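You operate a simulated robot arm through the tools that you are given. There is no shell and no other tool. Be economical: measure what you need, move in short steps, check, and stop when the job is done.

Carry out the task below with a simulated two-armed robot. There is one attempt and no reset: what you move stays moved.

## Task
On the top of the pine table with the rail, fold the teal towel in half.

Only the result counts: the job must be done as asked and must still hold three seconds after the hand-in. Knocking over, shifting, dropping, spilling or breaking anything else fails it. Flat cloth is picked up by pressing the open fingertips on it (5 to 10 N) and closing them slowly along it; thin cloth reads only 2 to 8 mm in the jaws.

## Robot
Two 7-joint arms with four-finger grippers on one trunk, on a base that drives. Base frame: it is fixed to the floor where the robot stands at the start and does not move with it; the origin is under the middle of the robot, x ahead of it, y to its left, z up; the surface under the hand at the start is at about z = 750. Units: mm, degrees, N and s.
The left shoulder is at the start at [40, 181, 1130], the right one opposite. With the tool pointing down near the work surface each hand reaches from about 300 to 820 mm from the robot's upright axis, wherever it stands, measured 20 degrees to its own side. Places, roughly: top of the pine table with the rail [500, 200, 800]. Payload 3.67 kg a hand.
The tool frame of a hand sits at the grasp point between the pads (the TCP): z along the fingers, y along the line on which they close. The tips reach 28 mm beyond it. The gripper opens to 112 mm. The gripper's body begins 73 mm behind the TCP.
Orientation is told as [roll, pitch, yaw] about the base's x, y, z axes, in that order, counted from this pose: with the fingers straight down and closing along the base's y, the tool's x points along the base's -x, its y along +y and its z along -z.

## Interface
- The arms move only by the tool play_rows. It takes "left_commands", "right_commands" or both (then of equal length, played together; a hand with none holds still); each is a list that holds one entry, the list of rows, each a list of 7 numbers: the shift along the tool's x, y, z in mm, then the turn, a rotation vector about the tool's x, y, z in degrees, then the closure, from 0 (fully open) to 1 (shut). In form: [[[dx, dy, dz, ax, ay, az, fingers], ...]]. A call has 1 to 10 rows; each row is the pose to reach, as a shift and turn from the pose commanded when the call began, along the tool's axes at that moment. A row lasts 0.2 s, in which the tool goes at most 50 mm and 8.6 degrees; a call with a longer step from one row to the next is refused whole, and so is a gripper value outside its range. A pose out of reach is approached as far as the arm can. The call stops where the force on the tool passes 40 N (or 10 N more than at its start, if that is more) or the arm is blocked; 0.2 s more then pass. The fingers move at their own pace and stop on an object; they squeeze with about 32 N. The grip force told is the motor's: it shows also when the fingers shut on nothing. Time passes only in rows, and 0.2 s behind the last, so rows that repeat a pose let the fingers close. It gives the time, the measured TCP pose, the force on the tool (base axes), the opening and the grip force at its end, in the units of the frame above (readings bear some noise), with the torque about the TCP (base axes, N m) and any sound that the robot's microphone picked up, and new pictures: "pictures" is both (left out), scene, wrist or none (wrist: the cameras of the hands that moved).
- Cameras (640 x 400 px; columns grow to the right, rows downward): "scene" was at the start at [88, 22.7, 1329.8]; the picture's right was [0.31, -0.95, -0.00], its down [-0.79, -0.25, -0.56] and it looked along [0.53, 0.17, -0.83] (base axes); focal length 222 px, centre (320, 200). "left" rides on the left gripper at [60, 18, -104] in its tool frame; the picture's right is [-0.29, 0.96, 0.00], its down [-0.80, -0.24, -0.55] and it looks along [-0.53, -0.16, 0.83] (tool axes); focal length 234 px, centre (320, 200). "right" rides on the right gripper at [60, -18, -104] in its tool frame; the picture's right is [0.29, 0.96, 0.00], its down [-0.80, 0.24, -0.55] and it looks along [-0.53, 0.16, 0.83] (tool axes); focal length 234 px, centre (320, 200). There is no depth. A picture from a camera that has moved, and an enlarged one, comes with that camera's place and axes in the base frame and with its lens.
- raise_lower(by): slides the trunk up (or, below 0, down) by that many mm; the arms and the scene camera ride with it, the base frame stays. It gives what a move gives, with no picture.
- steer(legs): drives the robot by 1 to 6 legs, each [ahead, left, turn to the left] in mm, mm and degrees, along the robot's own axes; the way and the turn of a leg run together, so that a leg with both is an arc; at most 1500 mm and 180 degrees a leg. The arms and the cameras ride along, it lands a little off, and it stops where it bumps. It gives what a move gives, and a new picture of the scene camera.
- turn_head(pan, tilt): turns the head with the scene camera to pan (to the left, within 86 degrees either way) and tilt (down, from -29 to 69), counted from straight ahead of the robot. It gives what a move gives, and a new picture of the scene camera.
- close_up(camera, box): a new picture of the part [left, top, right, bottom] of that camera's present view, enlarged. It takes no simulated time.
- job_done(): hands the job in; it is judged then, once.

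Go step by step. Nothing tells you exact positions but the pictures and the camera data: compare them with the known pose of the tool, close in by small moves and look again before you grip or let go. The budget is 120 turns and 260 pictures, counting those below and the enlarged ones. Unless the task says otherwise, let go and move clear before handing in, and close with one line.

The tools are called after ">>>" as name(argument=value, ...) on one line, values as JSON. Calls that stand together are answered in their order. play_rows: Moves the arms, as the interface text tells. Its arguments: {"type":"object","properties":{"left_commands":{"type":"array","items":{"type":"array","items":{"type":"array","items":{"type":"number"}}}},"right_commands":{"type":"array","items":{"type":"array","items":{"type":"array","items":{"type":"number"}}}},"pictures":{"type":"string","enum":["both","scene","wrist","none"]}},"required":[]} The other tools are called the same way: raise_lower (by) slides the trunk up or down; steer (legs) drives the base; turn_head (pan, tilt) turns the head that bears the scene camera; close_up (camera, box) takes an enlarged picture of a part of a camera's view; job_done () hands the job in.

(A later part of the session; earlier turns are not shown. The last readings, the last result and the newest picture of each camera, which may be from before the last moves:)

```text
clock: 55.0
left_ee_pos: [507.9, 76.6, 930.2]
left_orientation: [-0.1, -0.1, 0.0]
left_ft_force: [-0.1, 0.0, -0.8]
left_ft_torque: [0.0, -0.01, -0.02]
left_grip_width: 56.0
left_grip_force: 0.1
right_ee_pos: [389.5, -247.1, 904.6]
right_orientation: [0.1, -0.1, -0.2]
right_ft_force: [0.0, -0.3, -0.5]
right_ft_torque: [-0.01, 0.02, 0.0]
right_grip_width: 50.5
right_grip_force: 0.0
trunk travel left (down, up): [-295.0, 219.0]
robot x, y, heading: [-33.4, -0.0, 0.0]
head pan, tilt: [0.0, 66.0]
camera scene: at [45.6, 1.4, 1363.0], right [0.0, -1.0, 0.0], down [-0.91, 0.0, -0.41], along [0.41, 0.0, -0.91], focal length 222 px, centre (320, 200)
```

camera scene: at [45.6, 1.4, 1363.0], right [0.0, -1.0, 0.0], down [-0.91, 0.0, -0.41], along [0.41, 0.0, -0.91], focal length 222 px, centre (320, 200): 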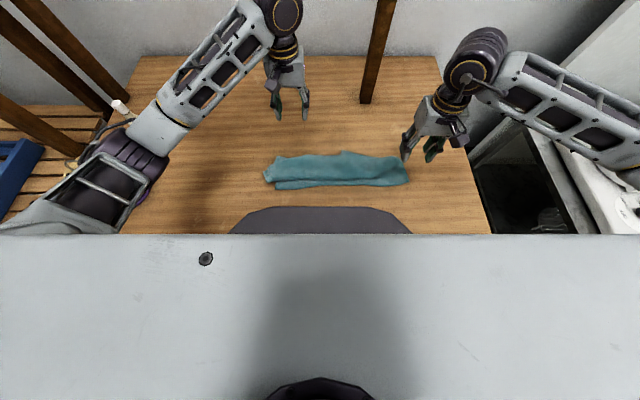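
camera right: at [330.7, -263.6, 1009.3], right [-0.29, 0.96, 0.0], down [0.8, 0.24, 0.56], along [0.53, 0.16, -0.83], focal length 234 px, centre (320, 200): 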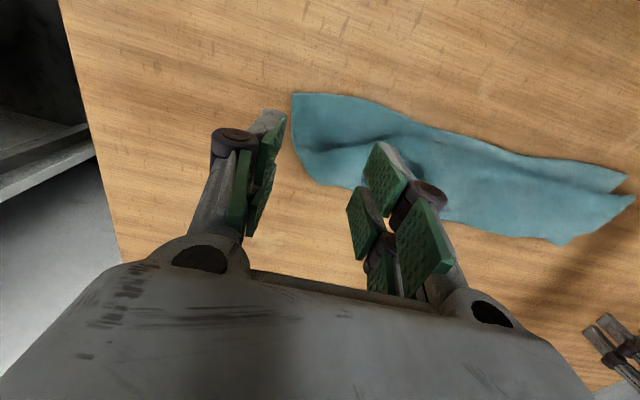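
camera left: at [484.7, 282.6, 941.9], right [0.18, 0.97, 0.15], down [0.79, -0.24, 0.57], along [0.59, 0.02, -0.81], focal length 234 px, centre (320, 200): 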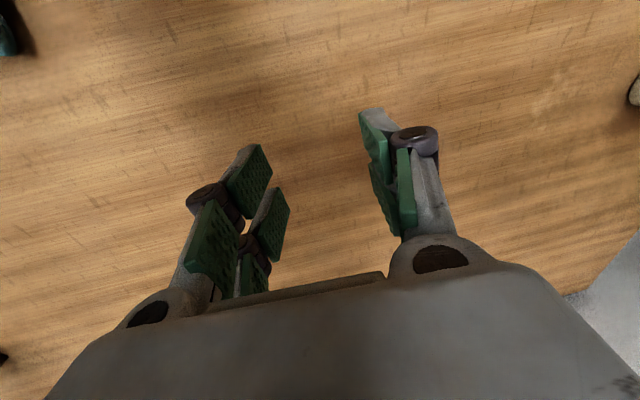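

The left arm is back in its normal posture. I'll hover both hands over the towel's near corners.

>>> play_rows(left_commands=[[[30, 6, 10, 0, 0, 0, 0.55], [60, 12, 25, 0, 0, 0, 0.55], [90, 18, 45, 0, 0, 0, 0.55], [120, 24, 70, 0, 0, 0, 0.55], [141, 28, 90, 0, 0, 0, 0.55], [141, 28, 110, 0, 0, 0, 0.55], [141, 28, 110, 0, 0, 0, 0.55]]], right_commands=[[[0, 0, 15, 0, 0, 0, 0.55], [0, 0, 30, 0, 0, 0, 0.55], [0, 0, 45, 0, 0, 0, 0.55], [0, 0, 65, 0, 0, 0, 0.55], [0, 0, 85, 0, 0, 0, 0.55], [0, 0, 85, 0, 0, 0, 0.55], [0, 0, 85, 0, 0, 0, 0.55]]])

```text
clock: 56.6
left_ee_pos: [365.8, 106.0, 818.4]
left_orientation: [-0.2, -0.2, -0.1]
left_ft_force: [1.1, -0.1, 0.7]
left_ft_torque: [-0.03, -0.01, 0.01]
left_grip_width: 50.2
left_grip_force: 0.0
right_ee_pos: [391.3, -246.1, 819.7]
right_orientation: [0.0, -0.1, 0.0]
right_ft_force: [-0.5, -0.2, -1.4]
right_ft_torque: [0.0, 0.0, -0.02]
right_grip_width: 50.4
right_grip_force: 0.0
trunk travel left (down, up): [-295.0, 219.0]
robot x, y, heading: [-33.0, 1.3, 0.1]
head pan, tilt: [0.0, 66.0]
camera scene: at [45.3, 1.2, 1363.0], right [0.0, -1.0, 0.0], down [-0.91, 0.0, -0.41], along [0.41, 0.0, -0.91], focal length 222 px, centre (320, 200)
camera right: at [331.6, -263.6, 923.2], right [-0.29, 0.96, 0.0], down [0.8, 0.24, 0.56], along [0.53, 0.16, -0.83], focal length 234 px, centre (320, 200)
camera left: at [305.5, 122.6, 921.5], right [0.29, 0.96, 0.0], down [0.8, -0.24, 0.56], along [0.53, -0.16, -0.83], focal length 234 px, centre (320, 200)
```

scene: 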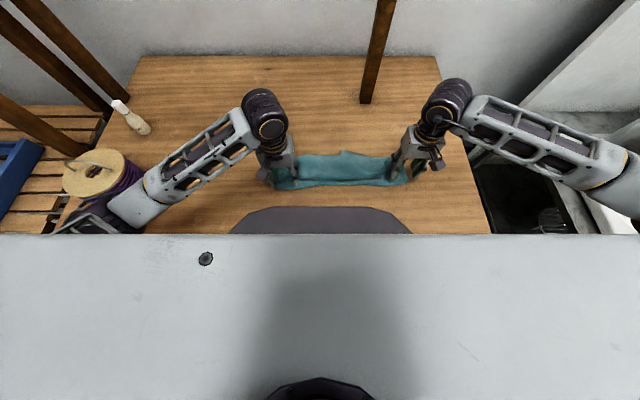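
right: 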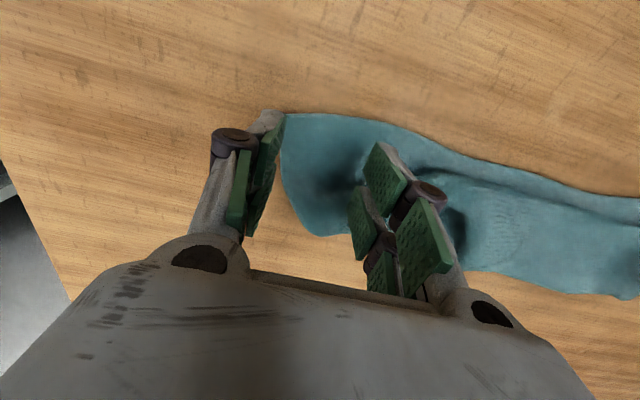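
left: 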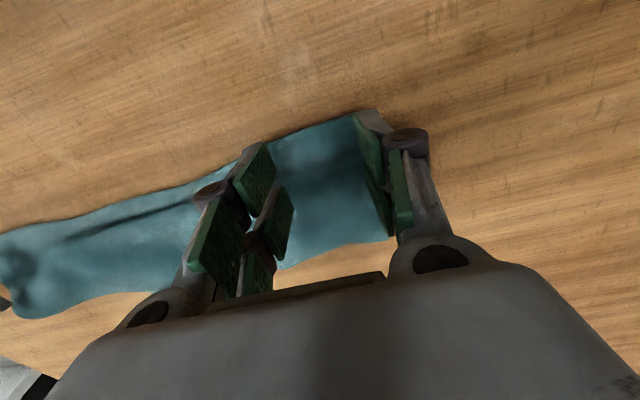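

The near edge is at about x=352 on the left and x=374 on the right. I'll adjust both hands to the edge and press down.

>>> play_rows(left_commands=[[[8, -8, 15, 0, 0, 0, 0.55], [8, -8, 30, 0, 0, 0, 0.55], [8, -8, 36, 0, 0, 0, 0.55], [8, -8, 39, 0, 0, 0, 0.55], [8, -8, 40.5, 0, 0, 0, 0.55], [8, -8, 40.5, 0, 0, 0, 0.55]]], right_commands=[[[11, 8, 15, 0, 0, 0, 0.55], [11, 8, 30, 0, 0, 0, 0.55], [11, 8, 36, 0, 0, 0, 0.55], [11, 8, 39, 0, 0, 0, 0.55], [11, 8, 41, 0, 0, 0, 0.55], [11, 8, 41, 0, 0, 0, 0.55]]], pictures="wrist")

```text
clock: 58.0
left_ee_pos: [358.1, 94.5, 780.2]
left_orientation: [-0.3, -0.3, 0.0]
left_ft_force: [2.0, -0.1, 18.5]
left_ft_torque: [-0.06, -0.56, 0.05]
left_grip_width: 53.8
left_grip_force: 1.6
right_ee_pos: [380.0, -237.0, 780.2]
right_orientation: [0.2, -0.2, -0.1]
right_ft_force: [1.4, -0.4, 4.2]
right_ft_torque: [0.03, -0.11, -0.01]
right_grip_width: 50.3
right_grip_force: 0.9
trunk travel left (down, up): [-295.0, 219.0]
robot x, y, heading: [-31.1, 2.2, 0.4]
head pan, tilt: [0.0, 66.0]
camera right: at [319.1, -256.3, 883.6], right [-0.29, 0.96, 0.0], down [0.8, 0.24, 0.56], along [0.53, 0.16, -0.83], focal length 234 px, centre (320, 200)
camera left: at [298.1, 112.7, 884.1], right [0.29, 0.96, 0.0], down [0.79, -0.24, 0.56], along [0.54, -0.16, -0.83], focal length 234 px, centre (320, 200)
```

right: 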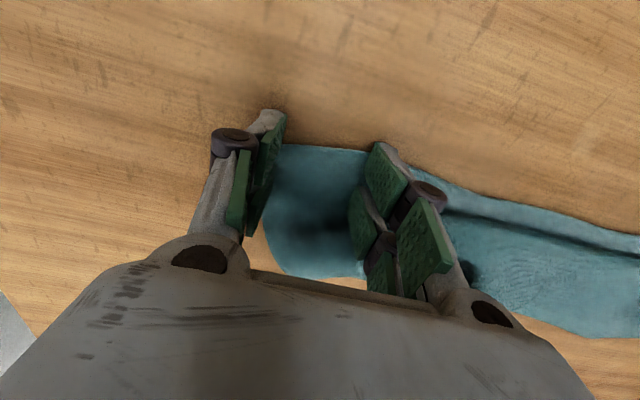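
left: 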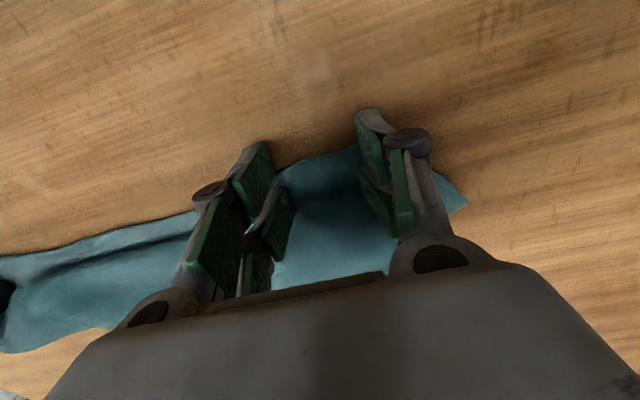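

>>> play_rows(left_commands=[[[0, 0, -1, 0, 0, 0, 0.6], [0, 0, -1, 0, 0, 0, 0.66], [0, 0, -1, 0, 0, 0, 0.72], [0, 0, -1, 0, 0, 0, 0.78], [0, 0, -1, 0, 0, 0, 0.84], [0, 0, -1, 0, 0, 0, 0.9], [0, 0, -1, 0, 0, 0, 0.95], [0, 0, -1, 0, 0, 0, 1.0], [0, 0, -1, 0, 0, 0, 1.0]]], right_commands=[[[3, 0, 0.5, 0, 0, 0, 0.6], [3, 0, 0.5, 0, 0, 0, 0.66], [3, 0, 0.5, 0, 0, 0, 0.72], [3, 0, 0.5, 0, 0, 0, 0.78], [3, 0, 0.5, 0, 0, 0, 0.84], [3, 0, 0.5, 0, 0, 0, 0.9], [3, 0, 0.5, 0, 0, 0, 0.95], [3, 0, 0.5, 0, 0, 0, 1.0], [3, 0, 0.5, 0, 0, 0, 1.0]]], pictures="wrist")

```text
clock: 60.0
left_ee_pos: [358.7, 95.3, 781.4]
left_orientation: [-0.3, -0.2, -0.1]
left_ft_force: [2.0, -6.6, 31.4]
left_ft_torque: [-0.1, -0.81, -0.19]
left_grip_width: 10.1
left_grip_force: 32.0
right_ee_pos: [374.8, -238.0, 779.5]
right_orientation: [0.1, -0.2, -0.1]
right_ft_force: [-2.5, 9.5, 9.2]
right_ft_torque: [0.22, 0.05, 0.13]
right_grip_width: 6.2
right_grip_force: 32.2
trunk travel left (down, up): [-295.0, 219.0]
robot x, y, heading: [-33.9, 0.5, 0.1]
head pan, tilt: [0.0, 66.0]
camera right: at [315.3, -255.8, 883.3], right [-0.29, 0.96, 0.0], down [0.8, 0.24, 0.56], along [0.53, 0.16, -0.83], focal length 234 px, centre (320, 200)
camera left: at [296.6, 112.6, 885.1], right [0.29, 0.96, 0.0], down [0.79, -0.24, 0.56], along [0.53, -0.16, -0.83], focal length 234 px, centre (320, 200)
```

right: 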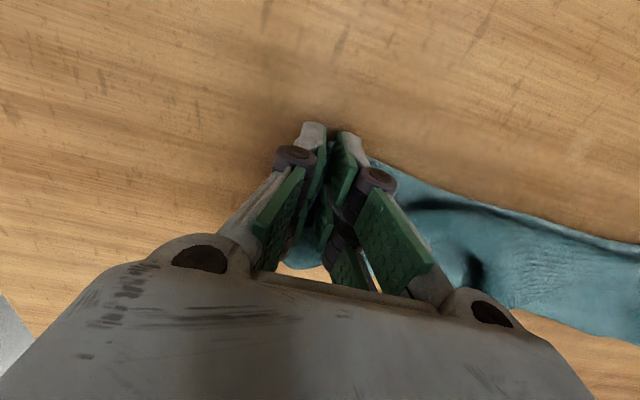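
left: 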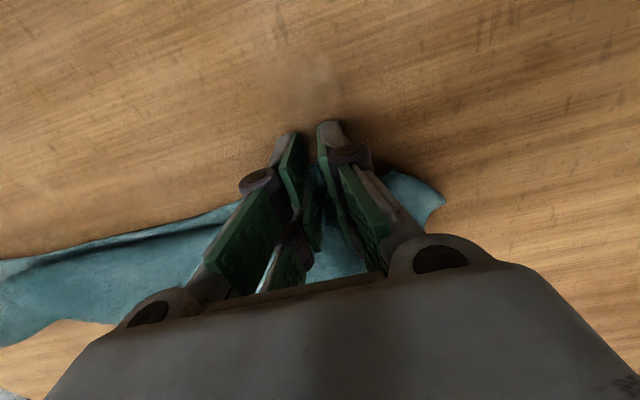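

Both hands grip, though the left may hold more than one layer. I'll lift and let the towel hang.

>>> play_rows(left_commands=[[[0, 0, -30, 0, 0, 0, 1], [-10, 0, -60, 0, 0, 0, 1], [-25, 0, -90, 0, 0, 0, 1], [-40, 0, -120, 0, 0, 0, 1], [-55, 0, -150, 0, 0, 0, 1], [-70, 0, -180, 0, 0, 0, 1], [-85, 0, -210, 0, 0, 0, 1], [-100, 0, -240, 0, 0, 0, 1], [-110, 0, -270, 0, 0, 0, 1], [-110, 0, -290, 0, 0, 0, 1]]], right_commands=[[[0, 0, -30, 0, 0, 0, 1], [-10, 0, -60, 0, 0, 0, 1], [-25, -5, -90, 0, 0, 0, 1], [-40, -10, -120, 0, 0, 0, 1], [-55, -15, -150, 0, 0, 0, 1], [-70, -15, -180, 0, 0, 0, 1], [-80, -15, -210, 0, 0, 0, 1], [-90, -15, -240, 0, 0, 0, 1], [-95, -15, -270, 0, 0, 0, 1], [-95, -15, -290, 0, 0, 0, 1]]])

>>> turn_head(pan=0, tilt=45)

```text
clock: 62.2
left_ee_pos: [468.4, 94.6, 1073.2]
left_orientation: [-0.2, -0.2, -0.1]
left_ft_force: [-1.5, -26.4, -0.9]
left_ft_torque: [-0.78, 0.03, -0.75]
left_grip_width: 11.4
left_grip_force: 32.2
right_ee_pos: [470.9, -253.1, 1068.4]
right_orientation: [0.2, -0.1, 0.0]
right_ft_force: [1.1, 26.3, 0.5]
right_ft_torque: [0.73, 0.0, 0.39]
right_grip_width: 6.5
right_grip_force: 31.7
trunk travel left (down, up): [-295.0, 219.0]
robot x, y, heading: [-37.4, 1.2, -0.1]
head pan, tilt: [0.0, 66.0]
camera scene: at [44.9, 1.3, 1363.1], right [0.0, -1.0, 0.0], down [-0.91, 0.0, -0.41], along [0.41, 0.0, -0.91], focal length 222 px, centre (320, 200)
camera right: at [411.0, -271.5, 1172.5], right [-0.29, 0.96, 0.0], down [0.8, 0.24, 0.56], along [0.53, 0.16, -0.83], focal length 234 px, centre (320, 200)
camera left: at [407.6, 112.2, 1176.6], right [0.29, 0.96, 0.0], down [0.8, -0.24, 0.56], along [0.53, -0.17, -0.83], focal length 234 px, centre (320, 200)
```

scene: 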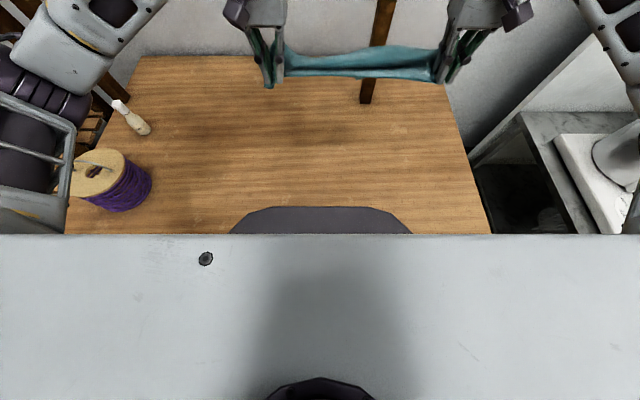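
right: 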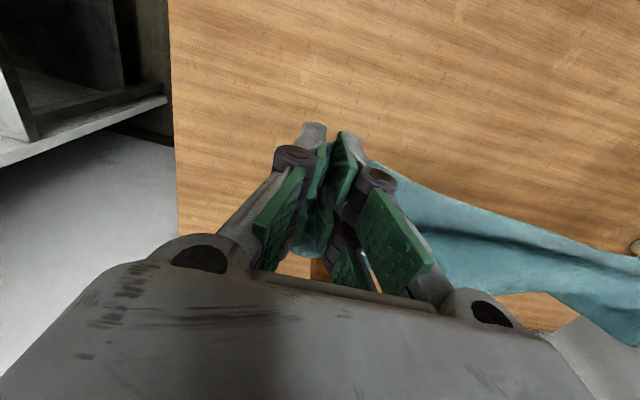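
left: 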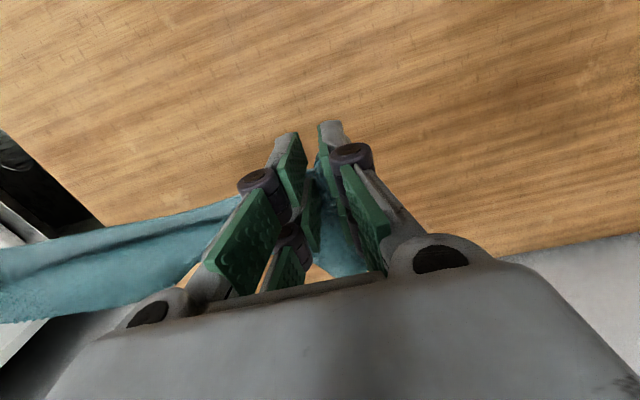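

```text
clock: 63.0
left_ee_pos: [468.8, 94.2, 1071.9]
left_orientation: [-0.4, -0.1, -0.2]
left_ft_force: [-1.9, -27.4, -0.5]
left_ft_torque: [-0.83, 0.06, -0.76]
left_grip_width: 11.4
left_grip_force: 31.9
right_ee_pos: [472.6, -253.0, 1068.2]
right_orientation: [0.3, -0.1, 0.0]
right_ft_force: [1.4, 25.9, 0.3]
right_ft_torque: [0.73, -0.06, 0.36]
right_grip_width: 6.9
right_grip_force: 31.7
trunk travel left (down, up): [-295.0, 219.0]
robot x, y, heading: [-35.2, 1.1, 0.1]
head pan, tilt: [0.0, 45.0]
camera scene: at [67.4, 1.3, 1389.0], right [0.0, -1.0, 0.0], down [-0.71, 0.0, -0.71], along [0.71, 0.0, -0.71], focal length 222 px, centre (320, 200)
```

scene: 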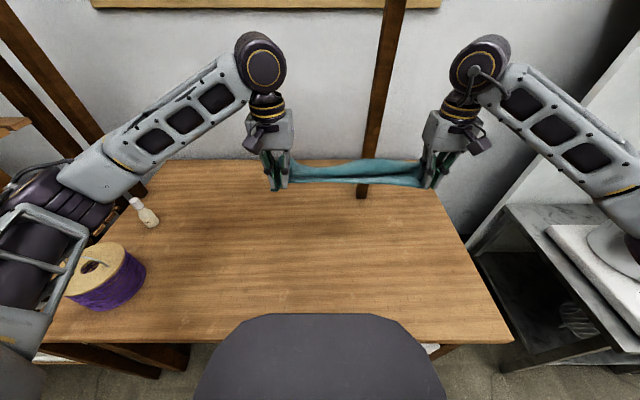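

The cloth is taut and hasn't unrolled. I'll bring the hands 40 mm closer together so it can fall open.

>>> play_rows(left_commands=[[[0, -10, 0, 0, 0, 0, 1], [0, -20, 0, 0, 0, 0, 1], [0, -20, 0, 0, 0, 0, 1], [0, -20, -15, 0, 0, 0, 1], [0, -20, 10, 0, 0, 0, 1], [0, -20, -15, 0, 0, 0, 1], [0, -20, 0, 0, 0, 0, 1]]], right_commands=[[[0, 10, 0, 0, 0, 0, 1], [0, 20, 0, 0, 0, 0, 1], [0, 20, 0, 0, 0, 0, 1], [0, 20, -15, 0, 0, 0, 1], [0, 20, 10, 0, 0, 0, 1], [0, 20, -15, 0, 0, 0, 1], [0, 20, 0, 0, 0, 0, 1]]], pictures="none")

>>> close_up(camera="scene", box=[220, 80, 480, 240])

```text
clock: 64.6
left_ee_pos: [469.8, 77.4, 1069.7]
left_orientation: [-0.2, -0.1, 0.0]
left_ft_force: [0.7, -0.5, -0.5]
left_ft_torque: [0.04, 0.01, 0.06]
left_grip_width: 8.8
left_grip_force: 32.3
right_ee_pos: [473.2, -233.7, 1066.7]
right_orientation: [0.1, 0.1, -0.1]
right_ft_force: [0.9, 0.8, -0.9]
right_ft_torque: [-0.04, -0.01, 0.02]
right_grip_width: 5.7
right_grip_force: 32.1
trunk travel left (down, up): [-295.0, 219.0]
robot x, y, heading: [-36.0, -1.6, -0.1]
head pan, tilt: [0.0, 45.0]
```

```text
2.46 times, centred on (350, 160) of scene
camera zoom: at [68.3, 1.3, 1389.0], right [0.0, -1.0, 0.0], down [-0.71, 0.0, -0.71], along [0.71, 0.0, -0.71], focal length 546 px, centre (246, 298)
```

zoom: 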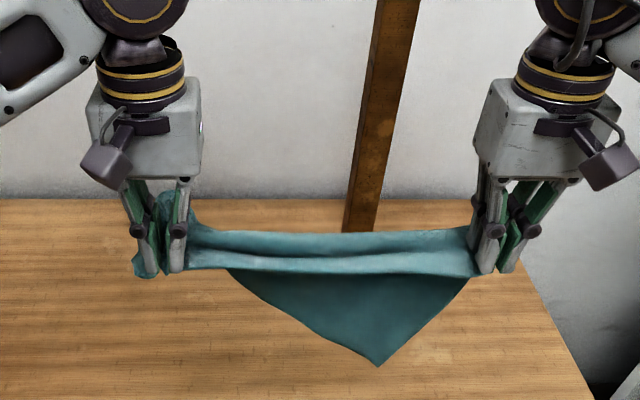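

The left hand is holding two layers, the near-left and far-left corners together, and only the far-right corner hangs free. I'll lay the towel down by moving back while lowering, then sort out the left end.

>>> play_rows(left_commands=[[[-40, 5, 30, 0, 0, 0, 1], [-70, 10, 65, 0, 0, 0, 1], [-70, 12, 105, 0, 0, 0, 1], [-55, 12, 140, 0, 0, 0, 1], [-30, 12, 175, 0, 0, 0, 1], [0, 12, 205, 0, 0, 0, 1], [30, 12, 235, 0, 0, 0, 1], [60, 12, 262, 0, 0, 0, 1], [85, 12, 280, 0, 0, 0, 1], [85, 12, 284, 0, 0, 0, 1]]], right_commands=[[[-40, -5, 30, 0, 0, 0, 1], [-70, -8, 65, 0, 0, 0, 1], [-70, -10, 105, 0, 0, 0, 1], [-55, -10, 140, 0, 0, 0, 1], [-30, -10, 175, 0, 0, 0, 1], [0, -10, 205, 0, 0, 0, 1], [30, -10, 235, 0, 0, 0, 1], [60, -10, 262, 0, 0, 0, 1], [85, -10, 278, 0, 0, 0, 1], [85, -10, 282, 0, 0, 0, 1]]])

>>> close_up(camera="scene", box=[200, 130, 500, 318])

```text
refused: row 1 steps farther than a row can; nothing moved
```

```text
2.13 times, centred on (350, 224) of scene
camera zoom: at [68.3, 1.3, 1389.0], right [0.0, -1.0, 0.0], down [-0.71, 0.0, -0.71], along [0.71, 0.0, -0.71], focal length 472 px, centre (256, 149)
```

zoom: 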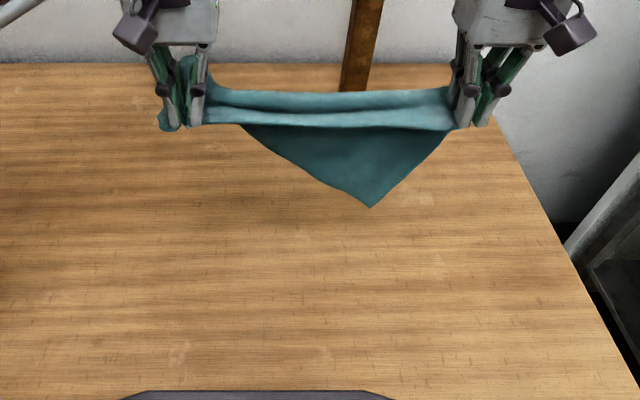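

>>> play_rows(left_commands=[[[-35, 5, 30, 0, 0, 0, 1], [-65, 10, 65, 0, 0, 0, 1], [-65, 12, 105, 0, 0, 0, 1], [-50, 12, 140, 0, 0, 0, 1], [-27, 12, 175, 0, 0, 0, 1], [3, 12, 205, 0, 0, 0, 1], [33, 12, 235, 0, 0, 0, 1], [63, 12, 262, 0, 0, 0, 1], [85, 12, 280, 0, 0, 0, 1], [85, 12, 284, 0, 0, 0, 1]]], right_commands=[[[-35, -5, 30, 0, 0, 0, 1], [-65, -8, 65, 0, 0, 0, 1], [-65, -10, 105, 0, 0, 0, 1], [-50, -10, 140, 0, 0, 0, 1], [-27, -10, 175, 0, 0, 0, 1], [3, -10, 205, 0, 0, 0, 1], [33, -10, 235, 0, 0, 0, 1], [63, -10, 262, 0, 0, 0, 1], [85, -10, 278, 0, 0, 0, 1], [85, -10, 282, 0, 0, 0, 1]]])

>>> close_up(camera="scene", box=[200, 130, 500, 318])

```text
clock: 66.8
left_ee_pos: [383.6, 85.4, 787.3]
left_orientation: [-0.2, -0.1, 0.0]
left_ft_force: [-1.2, -6.7, 1.2]
left_ft_torque: [-0.19, 0.02, -0.18]
left_grip_width: 9.2
left_grip_force: 31.5
right_ee_pos: [387.0, -242.7, 786.5]
right_orientation: [0.1, 0.0, 0.0]
right_ft_force: [-0.1, 6.4, 0.6]
right_ft_torque: [0.16, -0.03, 0.12]
right_grip_width: 5.6
right_grip_force: 31.8
trunk travel left (down, up): [-295.0, 219.0]
robot x, y, heading: [-33.6, -1.5, -0.0]
head pan, tilt: [0.0, 45.0]
camera scene: at [67.9, 1.1, 1389.1], right [0.0, -1.0, 0.0], down [-0.71, 0.0, -0.71], along [0.71, 0.0, -0.71], focal length 222 px, centre (320, 200)
camera right: at [327.4, -260.4, 889.4], right [-0.29, 0.96, 0.0], down [0.8, 0.24, 0.56], along [0.53, 0.16, -0.83], focal length 234 px, centre (320, 200)
camera left: at [324.0, 104.3, 890.7], right [0.29, 0.96, 0.0], down [0.8, -0.24, 0.56], along [0.53, -0.16, -0.83], focal length 234 px, centre (320, 200)
```

scene: 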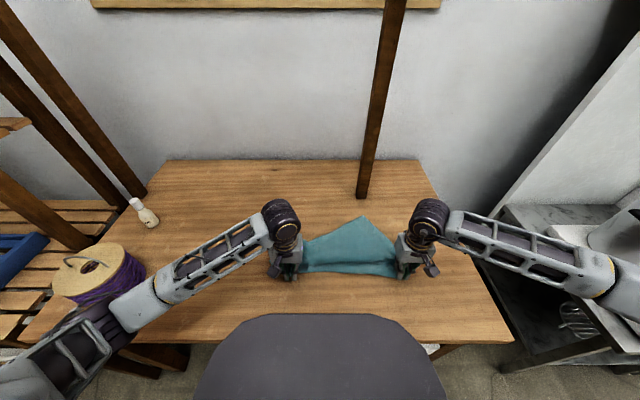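
right: 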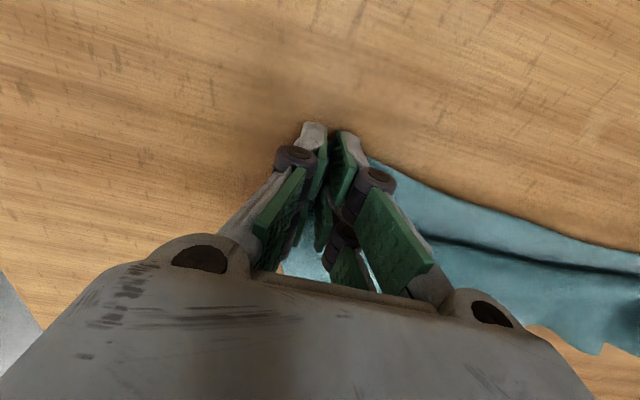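
left: 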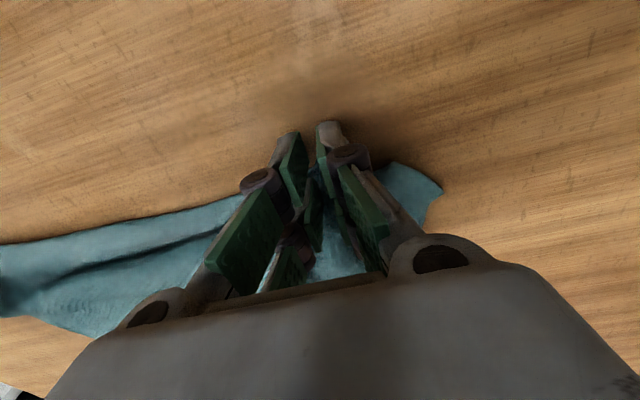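

```text
2.13 times, centred on (350, 224) of scene
camera zoom: at [67.9, 1.1, 1389.1], right [0.0, -1.0, 0.0], down [-0.71, 0.0, -0.71], along [0.71, 0.0, -0.71], focal length 472 px, centre (256, 149)
```

zoom: 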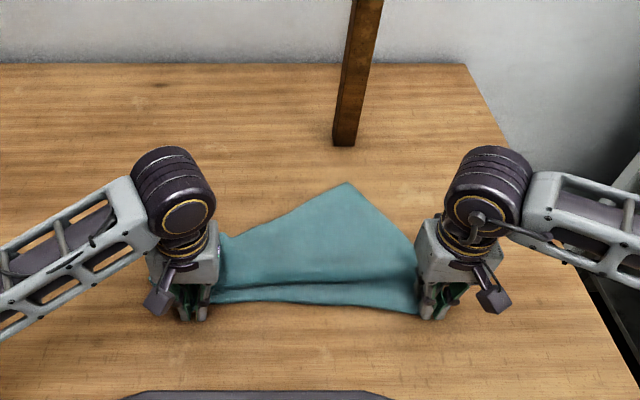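

The right half has unrolled, with the far-right corner lying out. I'll open the left hand and lift it away to look at the left end.

>>> play_rows(left_commands=[[[0, 0, 3, 0, 0, 0, 0.8], [0, 0, 3, 0, 0, 0, 0.6], [0, 0, 3, 0, 0, 0, 0.4], [0, 0, -30, 0, 0, 0, 0.4], [-10, 30, -65, 0, 0, 0, 0.4], [-20, 70, -90, 0, 0, 0, 0.4], [-20, 110, -110, 0, 0, 0, 0.4], [-20, 110, -110, 0, 0, 0, 0.4]]])

>>> close_up(camera="scene", box=[200, 130, 500, 318])

```text
clock: 68.6
left_ee_pos: [403.5, 197.8, 895.7]
left_orientation: [-0.2, -0.2, 0.0]
left_ft_force: [-0.9, -1.0, -0.2]
left_ft_torque: [0.03, -0.01, -0.01]
left_grip_width: 67.0
left_grip_force: 0.0
right_ee_pos: [387.0, -243.3, 785.6]
right_orientation: [0.1, 0.0, -0.1]
right_ft_force: [-0.3, 0.2, 0.3]
right_ft_torque: [0.02, -0.01, 0.0]
right_grip_width: 5.3
right_grip_force: 31.9
trunk travel left (down, up): [-295.0, 219.0]
robot x, y, heading: [-36.0, 1.3, 0.2]
head pan, tilt: [0.0, 45.0]
camera scene: at [67.7, 0.6, 1389.0], right [0.0, -1.0, 0.0], down [-0.71, 0.0, -0.71], along [0.71, 0.0, -0.71], focal length 222 px, centre (320, 200)
camera left: at [343.6, 214.9, 999.4], right [0.29, 0.96, 0.0], down [0.8, -0.24, 0.56], along [0.53, -0.16, -0.83], focal length 234 px, centre (320, 200)
```

scene: 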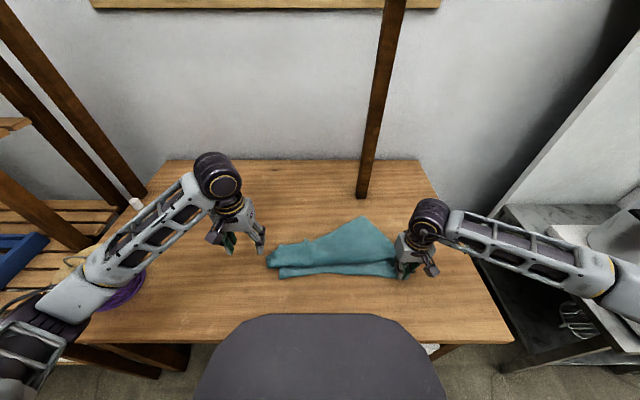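
left: 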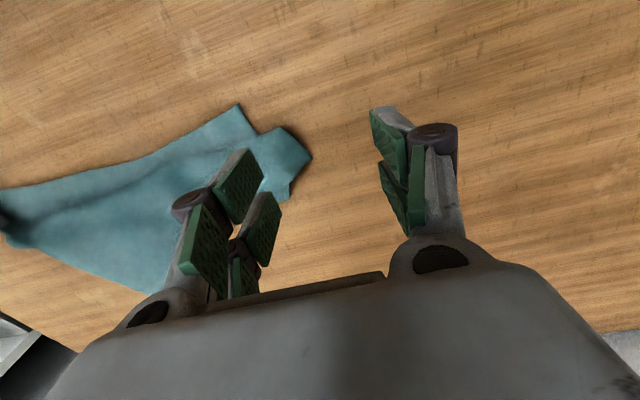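

```text
2.13 times, centred on (350, 224) of scene
camera zoom: at [67.7, 0.6, 1389.0], right [0.0, -1.0, 0.0], down [-0.71, 0.0, -0.71], along [0.71, 0.0, -0.71], focal length 472 px, centre (256, 149)
```

zoom: 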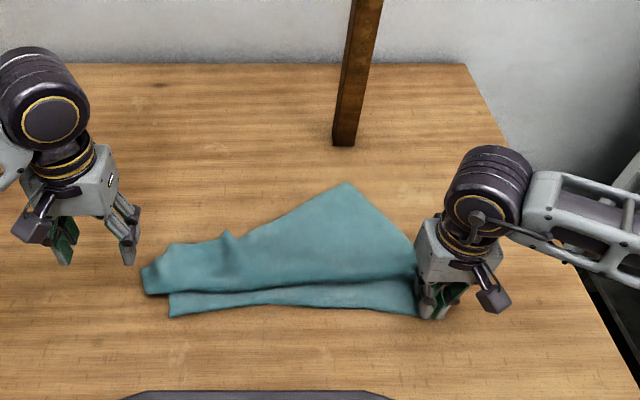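

The far-left corner lies on top near (470,138). I'll hover the left hand there to pick up only that flap's free edge.

>>> play_rows(left_commands=[[[-15, -20, 20, 0, 0, 0, 0.6], [-30, -40, 40, 0, 0, 0, 0.6], [-45, -60, 60, 0, 0, 0, 0.6], [-62, -76, 75, 0, 0, 0, 0.6], [-62, -76, 75, 0, 0, 0, 0.6]]], pictures="wrist")

>>> close_up(camera="scene", box=[240, 190, 420, 300])

>>> close_up(camera="left", box=[120, 40, 440, 240])

```text
clock: 69.8
left_ee_pos: [467.0, 121.4, 821.5]
left_orientation: [-0.1, -0.1, -0.1]
left_ft_force: [-0.2, 0.1, -0.1]
left_ft_torque: [0.0, -0.03, -0.04]
left_grip_width: 44.8
left_grip_force: 0.1
right_ee_pos: [386.5, -242.9, 785.9]
right_orientation: [0.1, 0.0, -0.1]
right_ft_force: [-0.7, 0.7, -0.5]
right_ft_torque: [-0.02, -0.01, 0.0]
right_grip_width: 5.6
right_grip_force: 32.3
trunk travel left (down, up): [-295.0, 219.0]
robot x, y, heading: [-31.8, -0.1, 0.0]
head pan, tilt: [0.0, 45.0]
camera left: at [405.0, 138.9, 925.1], right [0.29, 0.96, 0.0], down [0.8, -0.24, 0.56], along [0.53, -0.16, -0.83], focal length 234 px, centre (320, 200)
```

left: 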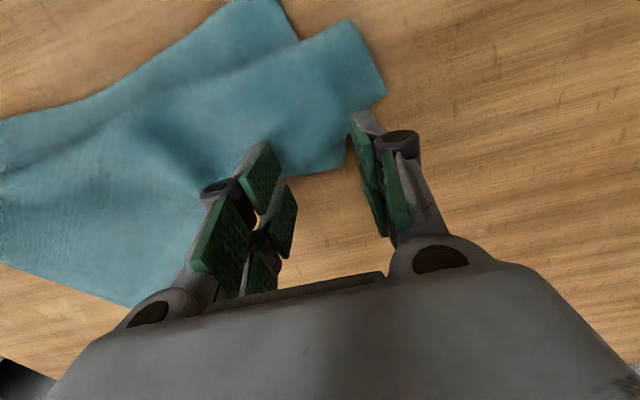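

```text
3.56 times, centred on (330, 245) of scene
camera zoom: at [66.8, 1.8, 1389.2], right [0.0, -1.0, 0.0], down [-0.71, 0.0, -0.71], along [0.71, 0.0, -0.71], focal length 789 px, centre (284, 40)
```

zoom: 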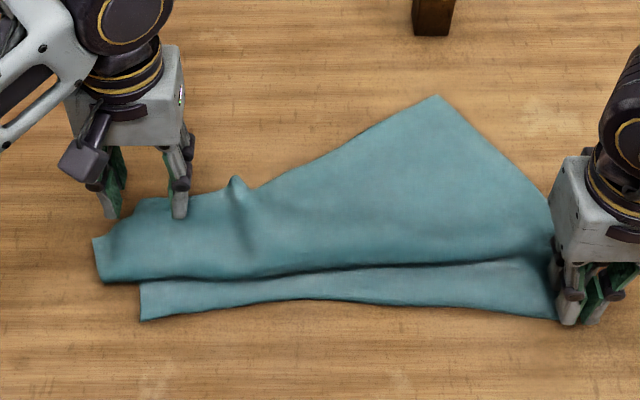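

```text
2.00 times, centred on (280, 140) of left
camera zoom: at [405.0, 138.9, 925.1], right [0.29, 0.96, 0.0], down [0.8, -0.24, 0.56], along [0.53, -0.16, -0.83], focal length 468 px, centre (400, 320)
```

zoom: 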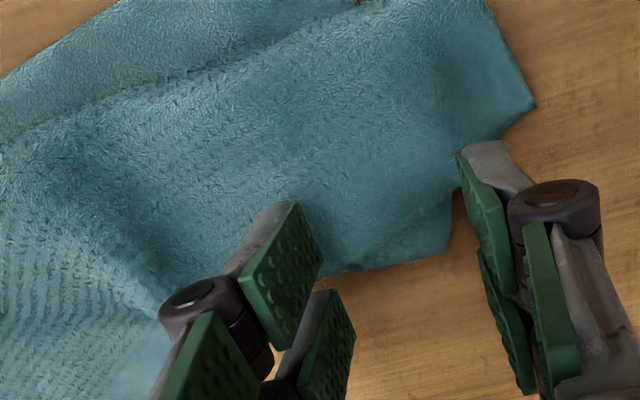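

Corner A, the towel's far-left corner, overhangs bare table near (440,160). I'll pinch just that overhanging part.

>>> play_rows(left_commands=[[[17, 17, 0, 0, 0, 0, 0.75], [34, 35, 5, 0, 0, 0, 0.75], [34, 35, 25, 0, 0, 0, 0.75], [34, 35, 36, 0, 0, 0, 0.75], [34, 35, 42, 0, 0, 0, 0.75], [34, 35, 42, 0, 0, 0, 0.75]]], pictures="wrist")

>>> close_up(camera="left", box=[120, 40, 440, 240])

```text
clock: 71.2
left_ee_pos: [432.8, 154.5, 783.2]
left_orientation: [-0.4, -0.5, -0.2]
left_ft_force: [3.0, -4.3, 31.6]
left_ft_torque: [-0.83, -0.07, 0.01]
left_grip_width: 28.7
left_grip_force: 5.2
right_ee_pos: [386.4, -244.0, 787.0]
right_orientation: [0.1, -0.2, 0.0]
right_ft_force: [0.2, 0.8, -0.7]
right_ft_torque: [-0.02, 0.0, 0.0]
right_grip_width: 5.4
right_grip_force: 32.1
trunk travel left (down, up): [-295.0, 219.0]
robot x, y, heading: [-38.0, 1.1, 0.3]
head pan, tilt: [0.0, 45.0]
camera left: at [371.6, 173.2, 885.8], right [0.29, 0.96, 0.0], down [0.79, -0.24, 0.56], along [0.54, -0.17, -0.83], focal length 234 px, centre (320, 200)
```

left: 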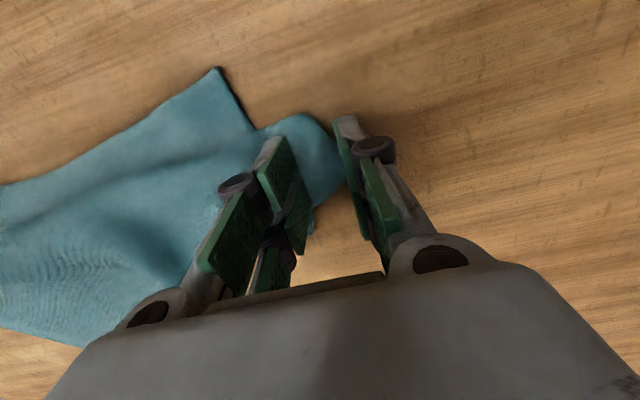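

```text
2.00 times, centred on (280, 140) of left
camera zoom: at [371.6, 173.2, 885.8], right [0.29, 0.96, 0.0], down [0.79, -0.24, 0.56], along [0.54, -0.17, -0.83], focal length 468 px, centre (400, 320)
```

zoom: 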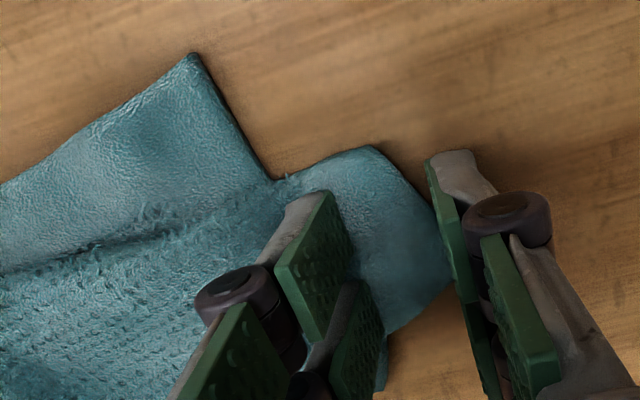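

>>> play_rows(left_commands=[[[0, -2, -2, 0, 0, 0, 0.75], [0, -2, -2, 0, 0, 0, 0.8], [0, -2, -2, 0, 0, 0, 0.85], [0, -2, -2, 0, 0, 0, 0.9], [0, -2, -2, 0, 0, 0, 0.95], [0, -2, -2, 0, 0, 0, 1], [0, -2, -2, 0, 0, 0, 1], [0, -2, -20, 0, 0, 0, 1], [0, -2, -40, 0, 0, 0, 1], [0, -2, -40, 0, 0, 0, 1]]], pictures="wrist")

>>> close_up(camera="scene", box=[240, 190, 420, 300])

```text
clock: 73.4
left_ee_pos: [432.8, 154.6, 817.5]
left_orientation: [-0.2, 0.1, -0.1]
left_ft_force: [-0.2, 0.7, 0.1]
left_ft_torque: [0.04, 0.0, 0.03]
left_grip_width: 0.1
left_grip_force: 32.0
right_ee_pos: [387.7, -243.1, 785.9]
right_orientation: [0.2, 0.1, 0.0]
right_ft_force: [0.8, 0.4, 0.2]
right_ft_torque: [-0.02, 0.0, -0.01]
right_grip_width: 5.6
right_grip_force: 32.1
trunk travel left (down, up): [-295.0, 219.0]
robot x, y, heading: [-34.7, -0.5, -0.1]
head pan, tilt: [0.0, 45.0]
camera left: at [371.2, 172.9, 922.3], right [0.29, 0.96, 0.0], down [0.8, -0.24, 0.56], along [0.53, -0.16, -0.83], focal length 234 px, centre (320, 200)
```

left: 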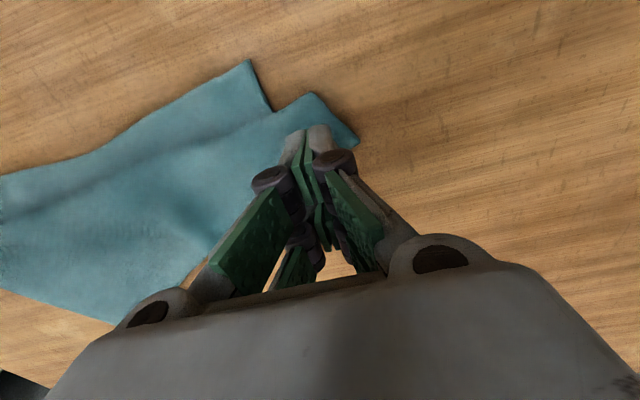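

```text
3.56 times, centred on (330, 245) of scene
camera zoom: at [67.6, 1.7, 1389.1], right [0.0, -1.0, 0.0], down [-0.71, 0.0, -0.71], along [0.71, 0.0, -0.71], focal length 789 px, centre (284, 40)
```

zoom: 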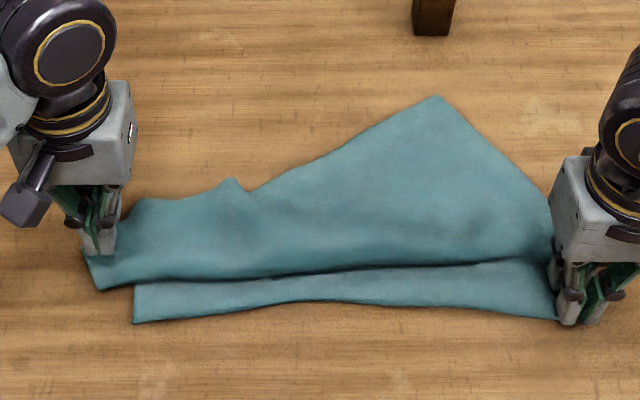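

The fingers slid off because I'd eased the pressure. I'll reopen, shift slightly, and press a little more firmly.

>>> play_rows(left_commands=[[[9, 1, 0, 0, 0, 0, 0.66], [9, 1, 15, 0, 0, 0, 0.66], [9, 1, 30, 0, 0, 0, 0.66], [9, 1, 37, 0, 0, 0, 0.66], [9, 1, 37, 0, 0, 0, 0.66], [9, 1, 37, 0, 0, 0, 0.7]]], pictures="wrist")

```text
clock: 74.8
left_ee_pos: [422.5, 155.7, 784.4]
left_orientation: [-0.1, -0.3, -0.1]
left_ft_force: [0.7, -0.6, 20.7]
left_ft_torque: [-0.51, -0.2, -0.02]
left_grip_width: 34.7
left_grip_force: 1.3
right_ee_pos: [385.8, -242.8, 786.7]
right_orientation: [0.0, -0.1, -0.1]
right_ft_force: [-0.3, 1.5, -0.8]
right_ft_torque: [-0.03, -0.01, 0.0]
right_grip_width: 5.7
right_grip_force: 32.0
trunk travel left (down, up): [-295.0, 219.0]
robot x, y, heading: [-35.2, 1.2, 0.2]
head pan, tilt: [0.0, 45.0]
camera left: at [362.3, 173.4, 887.7], right [0.29, 0.96, 0.0], down [0.79, -0.24, 0.56], along [0.54, -0.16, -0.83], focal length 234 px, centre (320, 200)
```

left: 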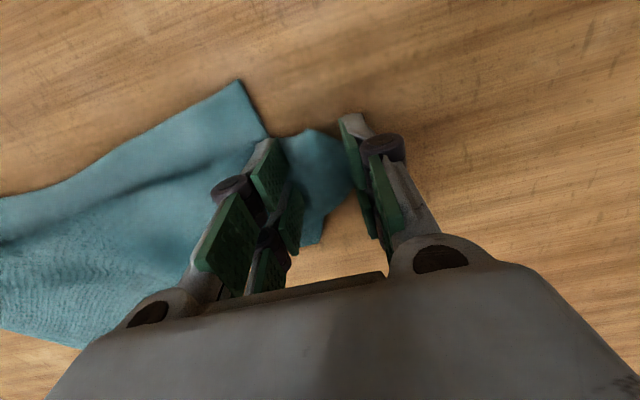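

>>> play_rows(left_commands=[[[0, 6, -6, 5, 0, 0, 0.66], [0, 9, -6, 10, 0, 0, 0.66], [0, 9, -1, 10, 0, 0, 0.66], [0, 9, 2, 10, 0, 0, 0.66], [0, 9, 2, 10, 0, 0, 0.72], [0, 9, 2, 10, 0, 0, 0.78], [0, 9, 2, 10, 0, 0, 0.85], [0, 9, 2, 10, 0, 0, 0.92], [0, 9, 2, 10, 0, 0, 1], [0, 9, 2, 10, 0, 0, 1]]], pictures="wrist")

```text
clock: 77.0
left_ee_pos: [422.6, 163.3, 781.1]
left_orientation: [-10.2, -0.1, 0.0]
left_ft_force: [0.3, -1.8, 13.3]
left_ft_torque: [-0.12, -0.07, 0.05]
left_grip_width: 5.7
left_grip_force: 32.2
right_ee_pos: [386.8, -242.3, 786.3]
right_orientation: [0.2, -0.1, -0.1]
right_ft_force: [0.4, 0.7, 0.5]
right_ft_torque: [0.03, 0.01, 0.03]
right_grip_width: 5.5
right_grip_force: 31.9
trunk travel left (down, up): [-295.0, 219.0]
robot x, y, heading: [-37.1, 0.4, 0.2]
head pan, tilt: [0.0, 45.0]
camera left: at [361.6, 199.3, 879.8], right [0.29, 0.94, -0.17], down [0.8, -0.14, 0.59], along [0.53, -0.3, -0.79], focal length 234 px, centre (320, 200)
```

left: 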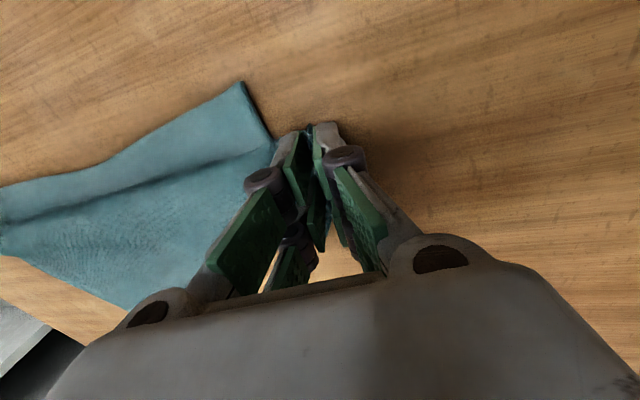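

I have it. I'll lift the corner and carry it forward to unroll the left end while the right hand anchors.

>>> play_rows(left_commands=[[[0, -7, -39, 10, 0, 0, 1], [0, -15, -85, 10, 0, 0, 1], [-25, -18, -100, 5, 0, 0, 1], [-55, -22, -110, 0, 0, 0, 1], [-85, -26, -110, -5, 0, 0, 1], [-115, -30, -105, -10, 0, 0, 1], [-145, -34, -90, -10, 0, 0, 1], [-165, -36, -75, -10, 0, 0, 1], [-165, -36, -75, -10, 0, 0, 1]]], pictures="wrist")

>>> close_up(camera="scene", box=[200, 150, 460, 313])

```text
refused: row 1 steps farther than a row can; nothing moved
```

```text
2.45 times, centred on (330, 232) of scene
camera zoom: at [66.3, 0.9, 1389.2], right [0.0, -1.0, 0.0], down [-0.71, 0.0, -0.71], along [0.71, 0.0, -0.71], focal length 545 px, centre (296, 123)
```

zoom: 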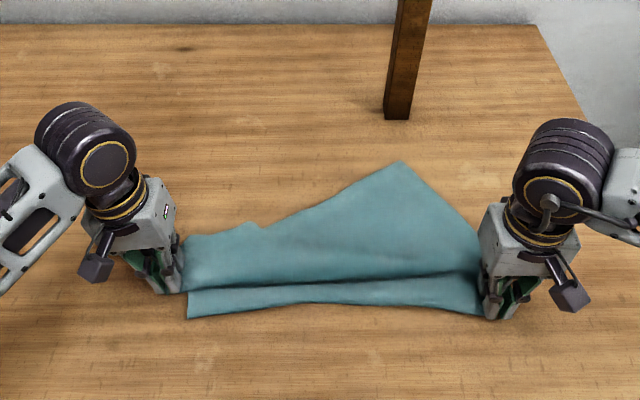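

>>> play_rows(left_commands=[[[0, -7, -39, 0, 0, 0, 1], [0, -15, -80, 0, 0, 0, 1], [-25, -18, -100, -3, 0, 0, 1], [-55, -22, -110, -6, 0, 0, 1], [-85, -26, -110, -10, 0, 0, 1], [-115, -30, -105, -10, 0, 0, 1], [-145, -34, -90, -10, 0, 0, 1], [-165, -36, -75, -10, 0, 0, 1], [-165, -36, -75, -10, 0, 0, 1]]], pictures="wrist")

>>> close_up(camera="scene", box=[200, 150, 460, 313])

```text
clock: 79.0
left_ee_pos: [587.7, 140.3, 862.4]
left_orientation: [-0.2, -0.1, 0.0]
left_ft_force: [-0.6, -0.9, 0.3]
left_ft_torque: [-0.14, 0.01, -0.07]
left_grip_width: 5.3
left_grip_force: 31.6
right_ee_pos: [387.3, -241.9, 786.3]
right_orientation: [0.1, -0.1, -0.1]
right_ft_force: [0.3, 0.8, 0.1]
right_ft_torque: [-0.01, 0.01, 0.04]
right_grip_width: 5.6
right_grip_force: 32.3
trunk travel left (down, up): [-295.0, 219.0]
robot x, y, heading: [-33.5, 3.5, 0.3]
head pan, tilt: [0.0, 45.0]
camera left: at [527.3, 158.6, 964.8], right [0.29, 0.96, 0.0], down [0.8, -0.24, 0.56], along [0.53, -0.16, -0.83], focal length 234 px, centre (320, 200)
```

left: 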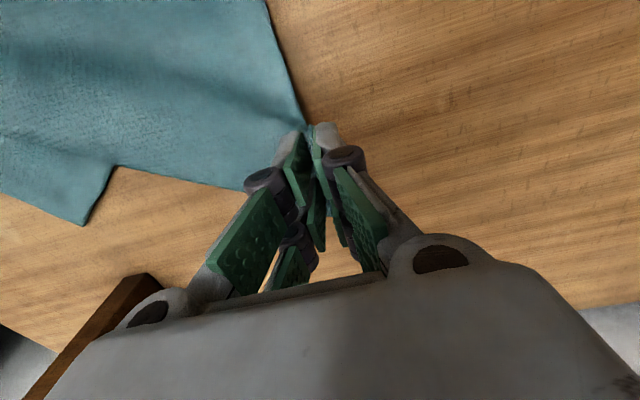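

```text
2.45 times, centred on (330, 232) of scene
camera zoom: at [67.0, 1.5, 1389.1], right [0.0, -1.0, 0.0], down [-0.71, 0.0, -0.71], along [0.71, 0.0, -0.71], focal length 545 px, centre (296, 123)
```

zoom: 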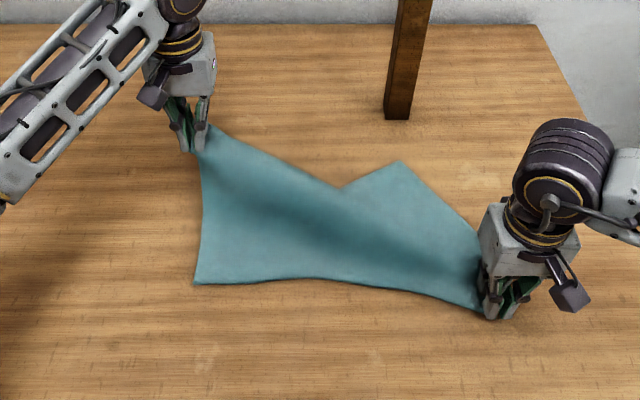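

The left side has opened up. I'll pull the far-left corner out flat and set it down.

>>> play_rows(left_commands=[[[-20, 0, 15, 0, 0, 0, 1], [-40, 0, 35, 0, 0, 0, 1], [-55, 2, 55, 0, 0, 0, 1], [-65, 4, 72, 0, 0, 0, 1], [-70, 5, 78, 0, 0, 0, 1], [-70, 5, 78, 0, 0, 0, 1]]], pictures="none")

>>> close_up(camera="scene", box=[200, 150, 460, 313])

```text
clock: 80.4
left_ee_pos: [657.8, 146.3, 783.2]
left_orientation: [-0.3, -0.2, -0.1]
left_ft_force: [-4.4, -5.4, 4.2]
left_ft_torque: [-0.25, 0.24, -0.08]
left_grip_width: 5.6
left_grip_force: 32.1
right_ee_pos: [386.1, -242.1, 786.6]
right_orientation: [0.1, -0.2, 0.0]
right_ft_force: [3.7, 4.4, -0.6]
right_ft_torque: [0.1, -0.13, 0.06]
right_grip_width: 5.5
right_grip_force: 32.2
trunk travel left (down, up): [-295.0, 219.0]
robot x, y, heading: [-32.9, 1.8, 0.2]
head pan, tilt: [0.0, 45.0]
```

```text
2.45 times, centred on (330, 232) of scene
camera zoom: at [66.8, 1.2, 1389.2], right [0.0, -1.0, 0.0], down [-0.71, 0.0, -0.71], along [0.71, 0.0, -0.71], focal length 545 px, centre (296, 123)
```

zoom: 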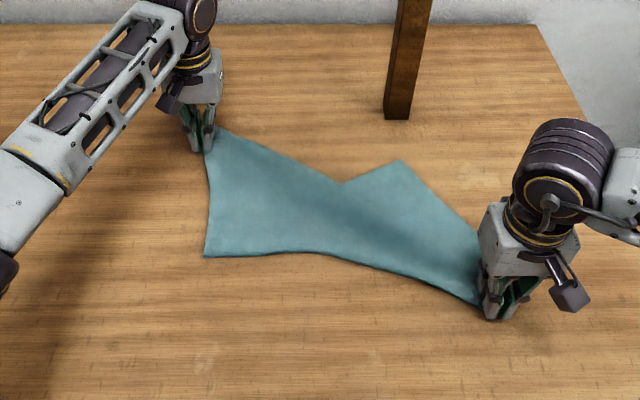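

Now the right end: the far-right corner lies skewed inward near (625,-159). I'll free the right hand and move it there, with the left hand as anchor.

>>> play_rows(right_commands=[[[0, 0, 3, 0, 0, 0, 0.7], [0, 0, 3, 0, 0, 0, 0.55], [0, 0, -30, 0, 0, 0, 0.55], [-25, 0, -65, 0, 0, 0, 0.55], [-65, 10, -85, 0, 0, 0, 0.62], [-105, 25, -95, 0, 0, 0, 0.62], [-145, 45, -95, 0, 0, 0, 0.62], [-185, 65, -80, 0, 0, 0, 0.62], [-215, 88, -60, 0, 0, 0, 0.62], [-221, 92, -40, 0, 0, 0, 0.62]]])

>>> close_up(camera="right", box=[160, 40, 480, 240])

```text
clock: 82.6
left_ee_pos: [656.6, 146.7, 784.3]
left_orientation: [-0.2, -0.1, 0.0]
left_ft_force: [-0.7, 1.5, 5.4]
left_ft_torque: [-0.07, 0.1, -0.05]
left_grip_width: 5.6
left_grip_force: 32.4
right_ee_pos: [609.2, -151.7, 826.2]
right_orientation: [0.0, -0.1, 0.0]
right_ft_force: [-0.1, -0.2, 0.2]
right_ft_torque: [0.0, -0.08, -0.01]
right_grip_width: 42.5
right_grip_force: 0.0
trunk travel left (down, up): [-295.0, 219.0]
robot x, y, heading: [-32.3, 1.7, -0.1]
head pan, tilt: [0.0, 45.0]
camera scene: at [66.9, 0.7, 1389.1], right [0.0, -1.0, 0.0], down [-0.71, 0.0, -0.71], along [0.71, 0.0, -0.71], focal length 222 px, centre (320, 200)
camera right: at [549.0, -170.2, 930.2], right [-0.29, 0.96, 0.0], down [0.8, 0.24, 0.56], along [0.53, 0.16, -0.83], focal length 234 px, centre (320, 200)
```

scene: 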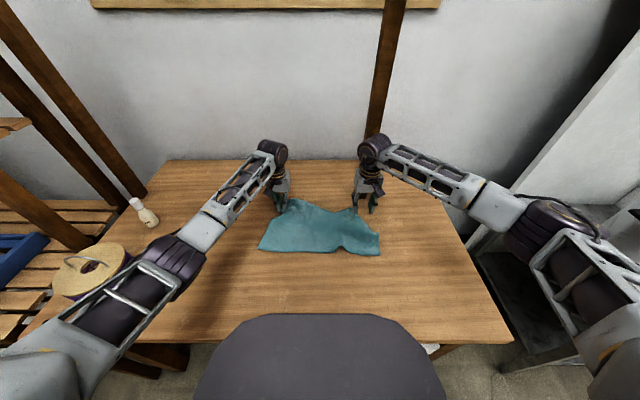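
right: 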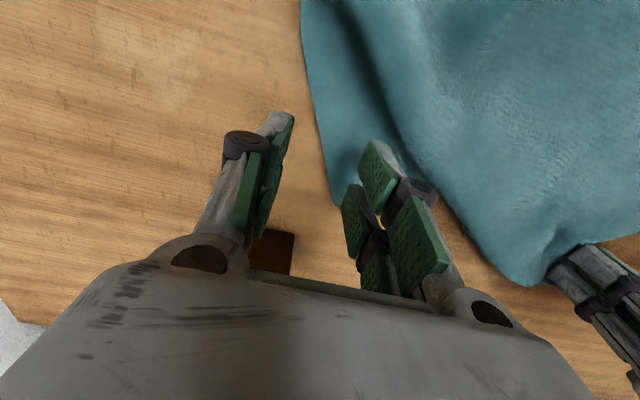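

```text
2.00 times, centred on (320, 140) of right
camera zoom: at [549.0, -170.2, 930.2], right [-0.29, 0.96, 0.0], down [0.8, 0.24, 0.56], along [0.53, 0.16, -0.83], focal length 468 px, centre (320, 320)
```

zoom: 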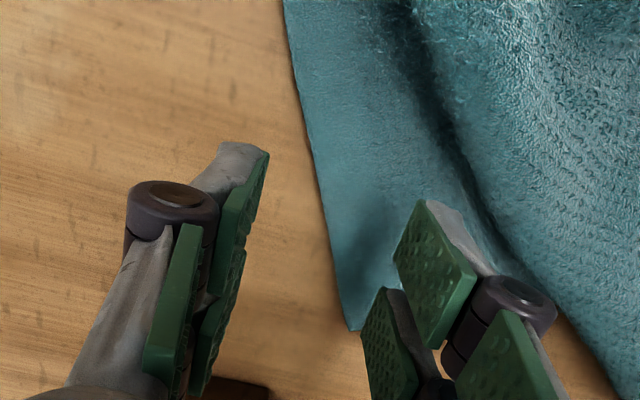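

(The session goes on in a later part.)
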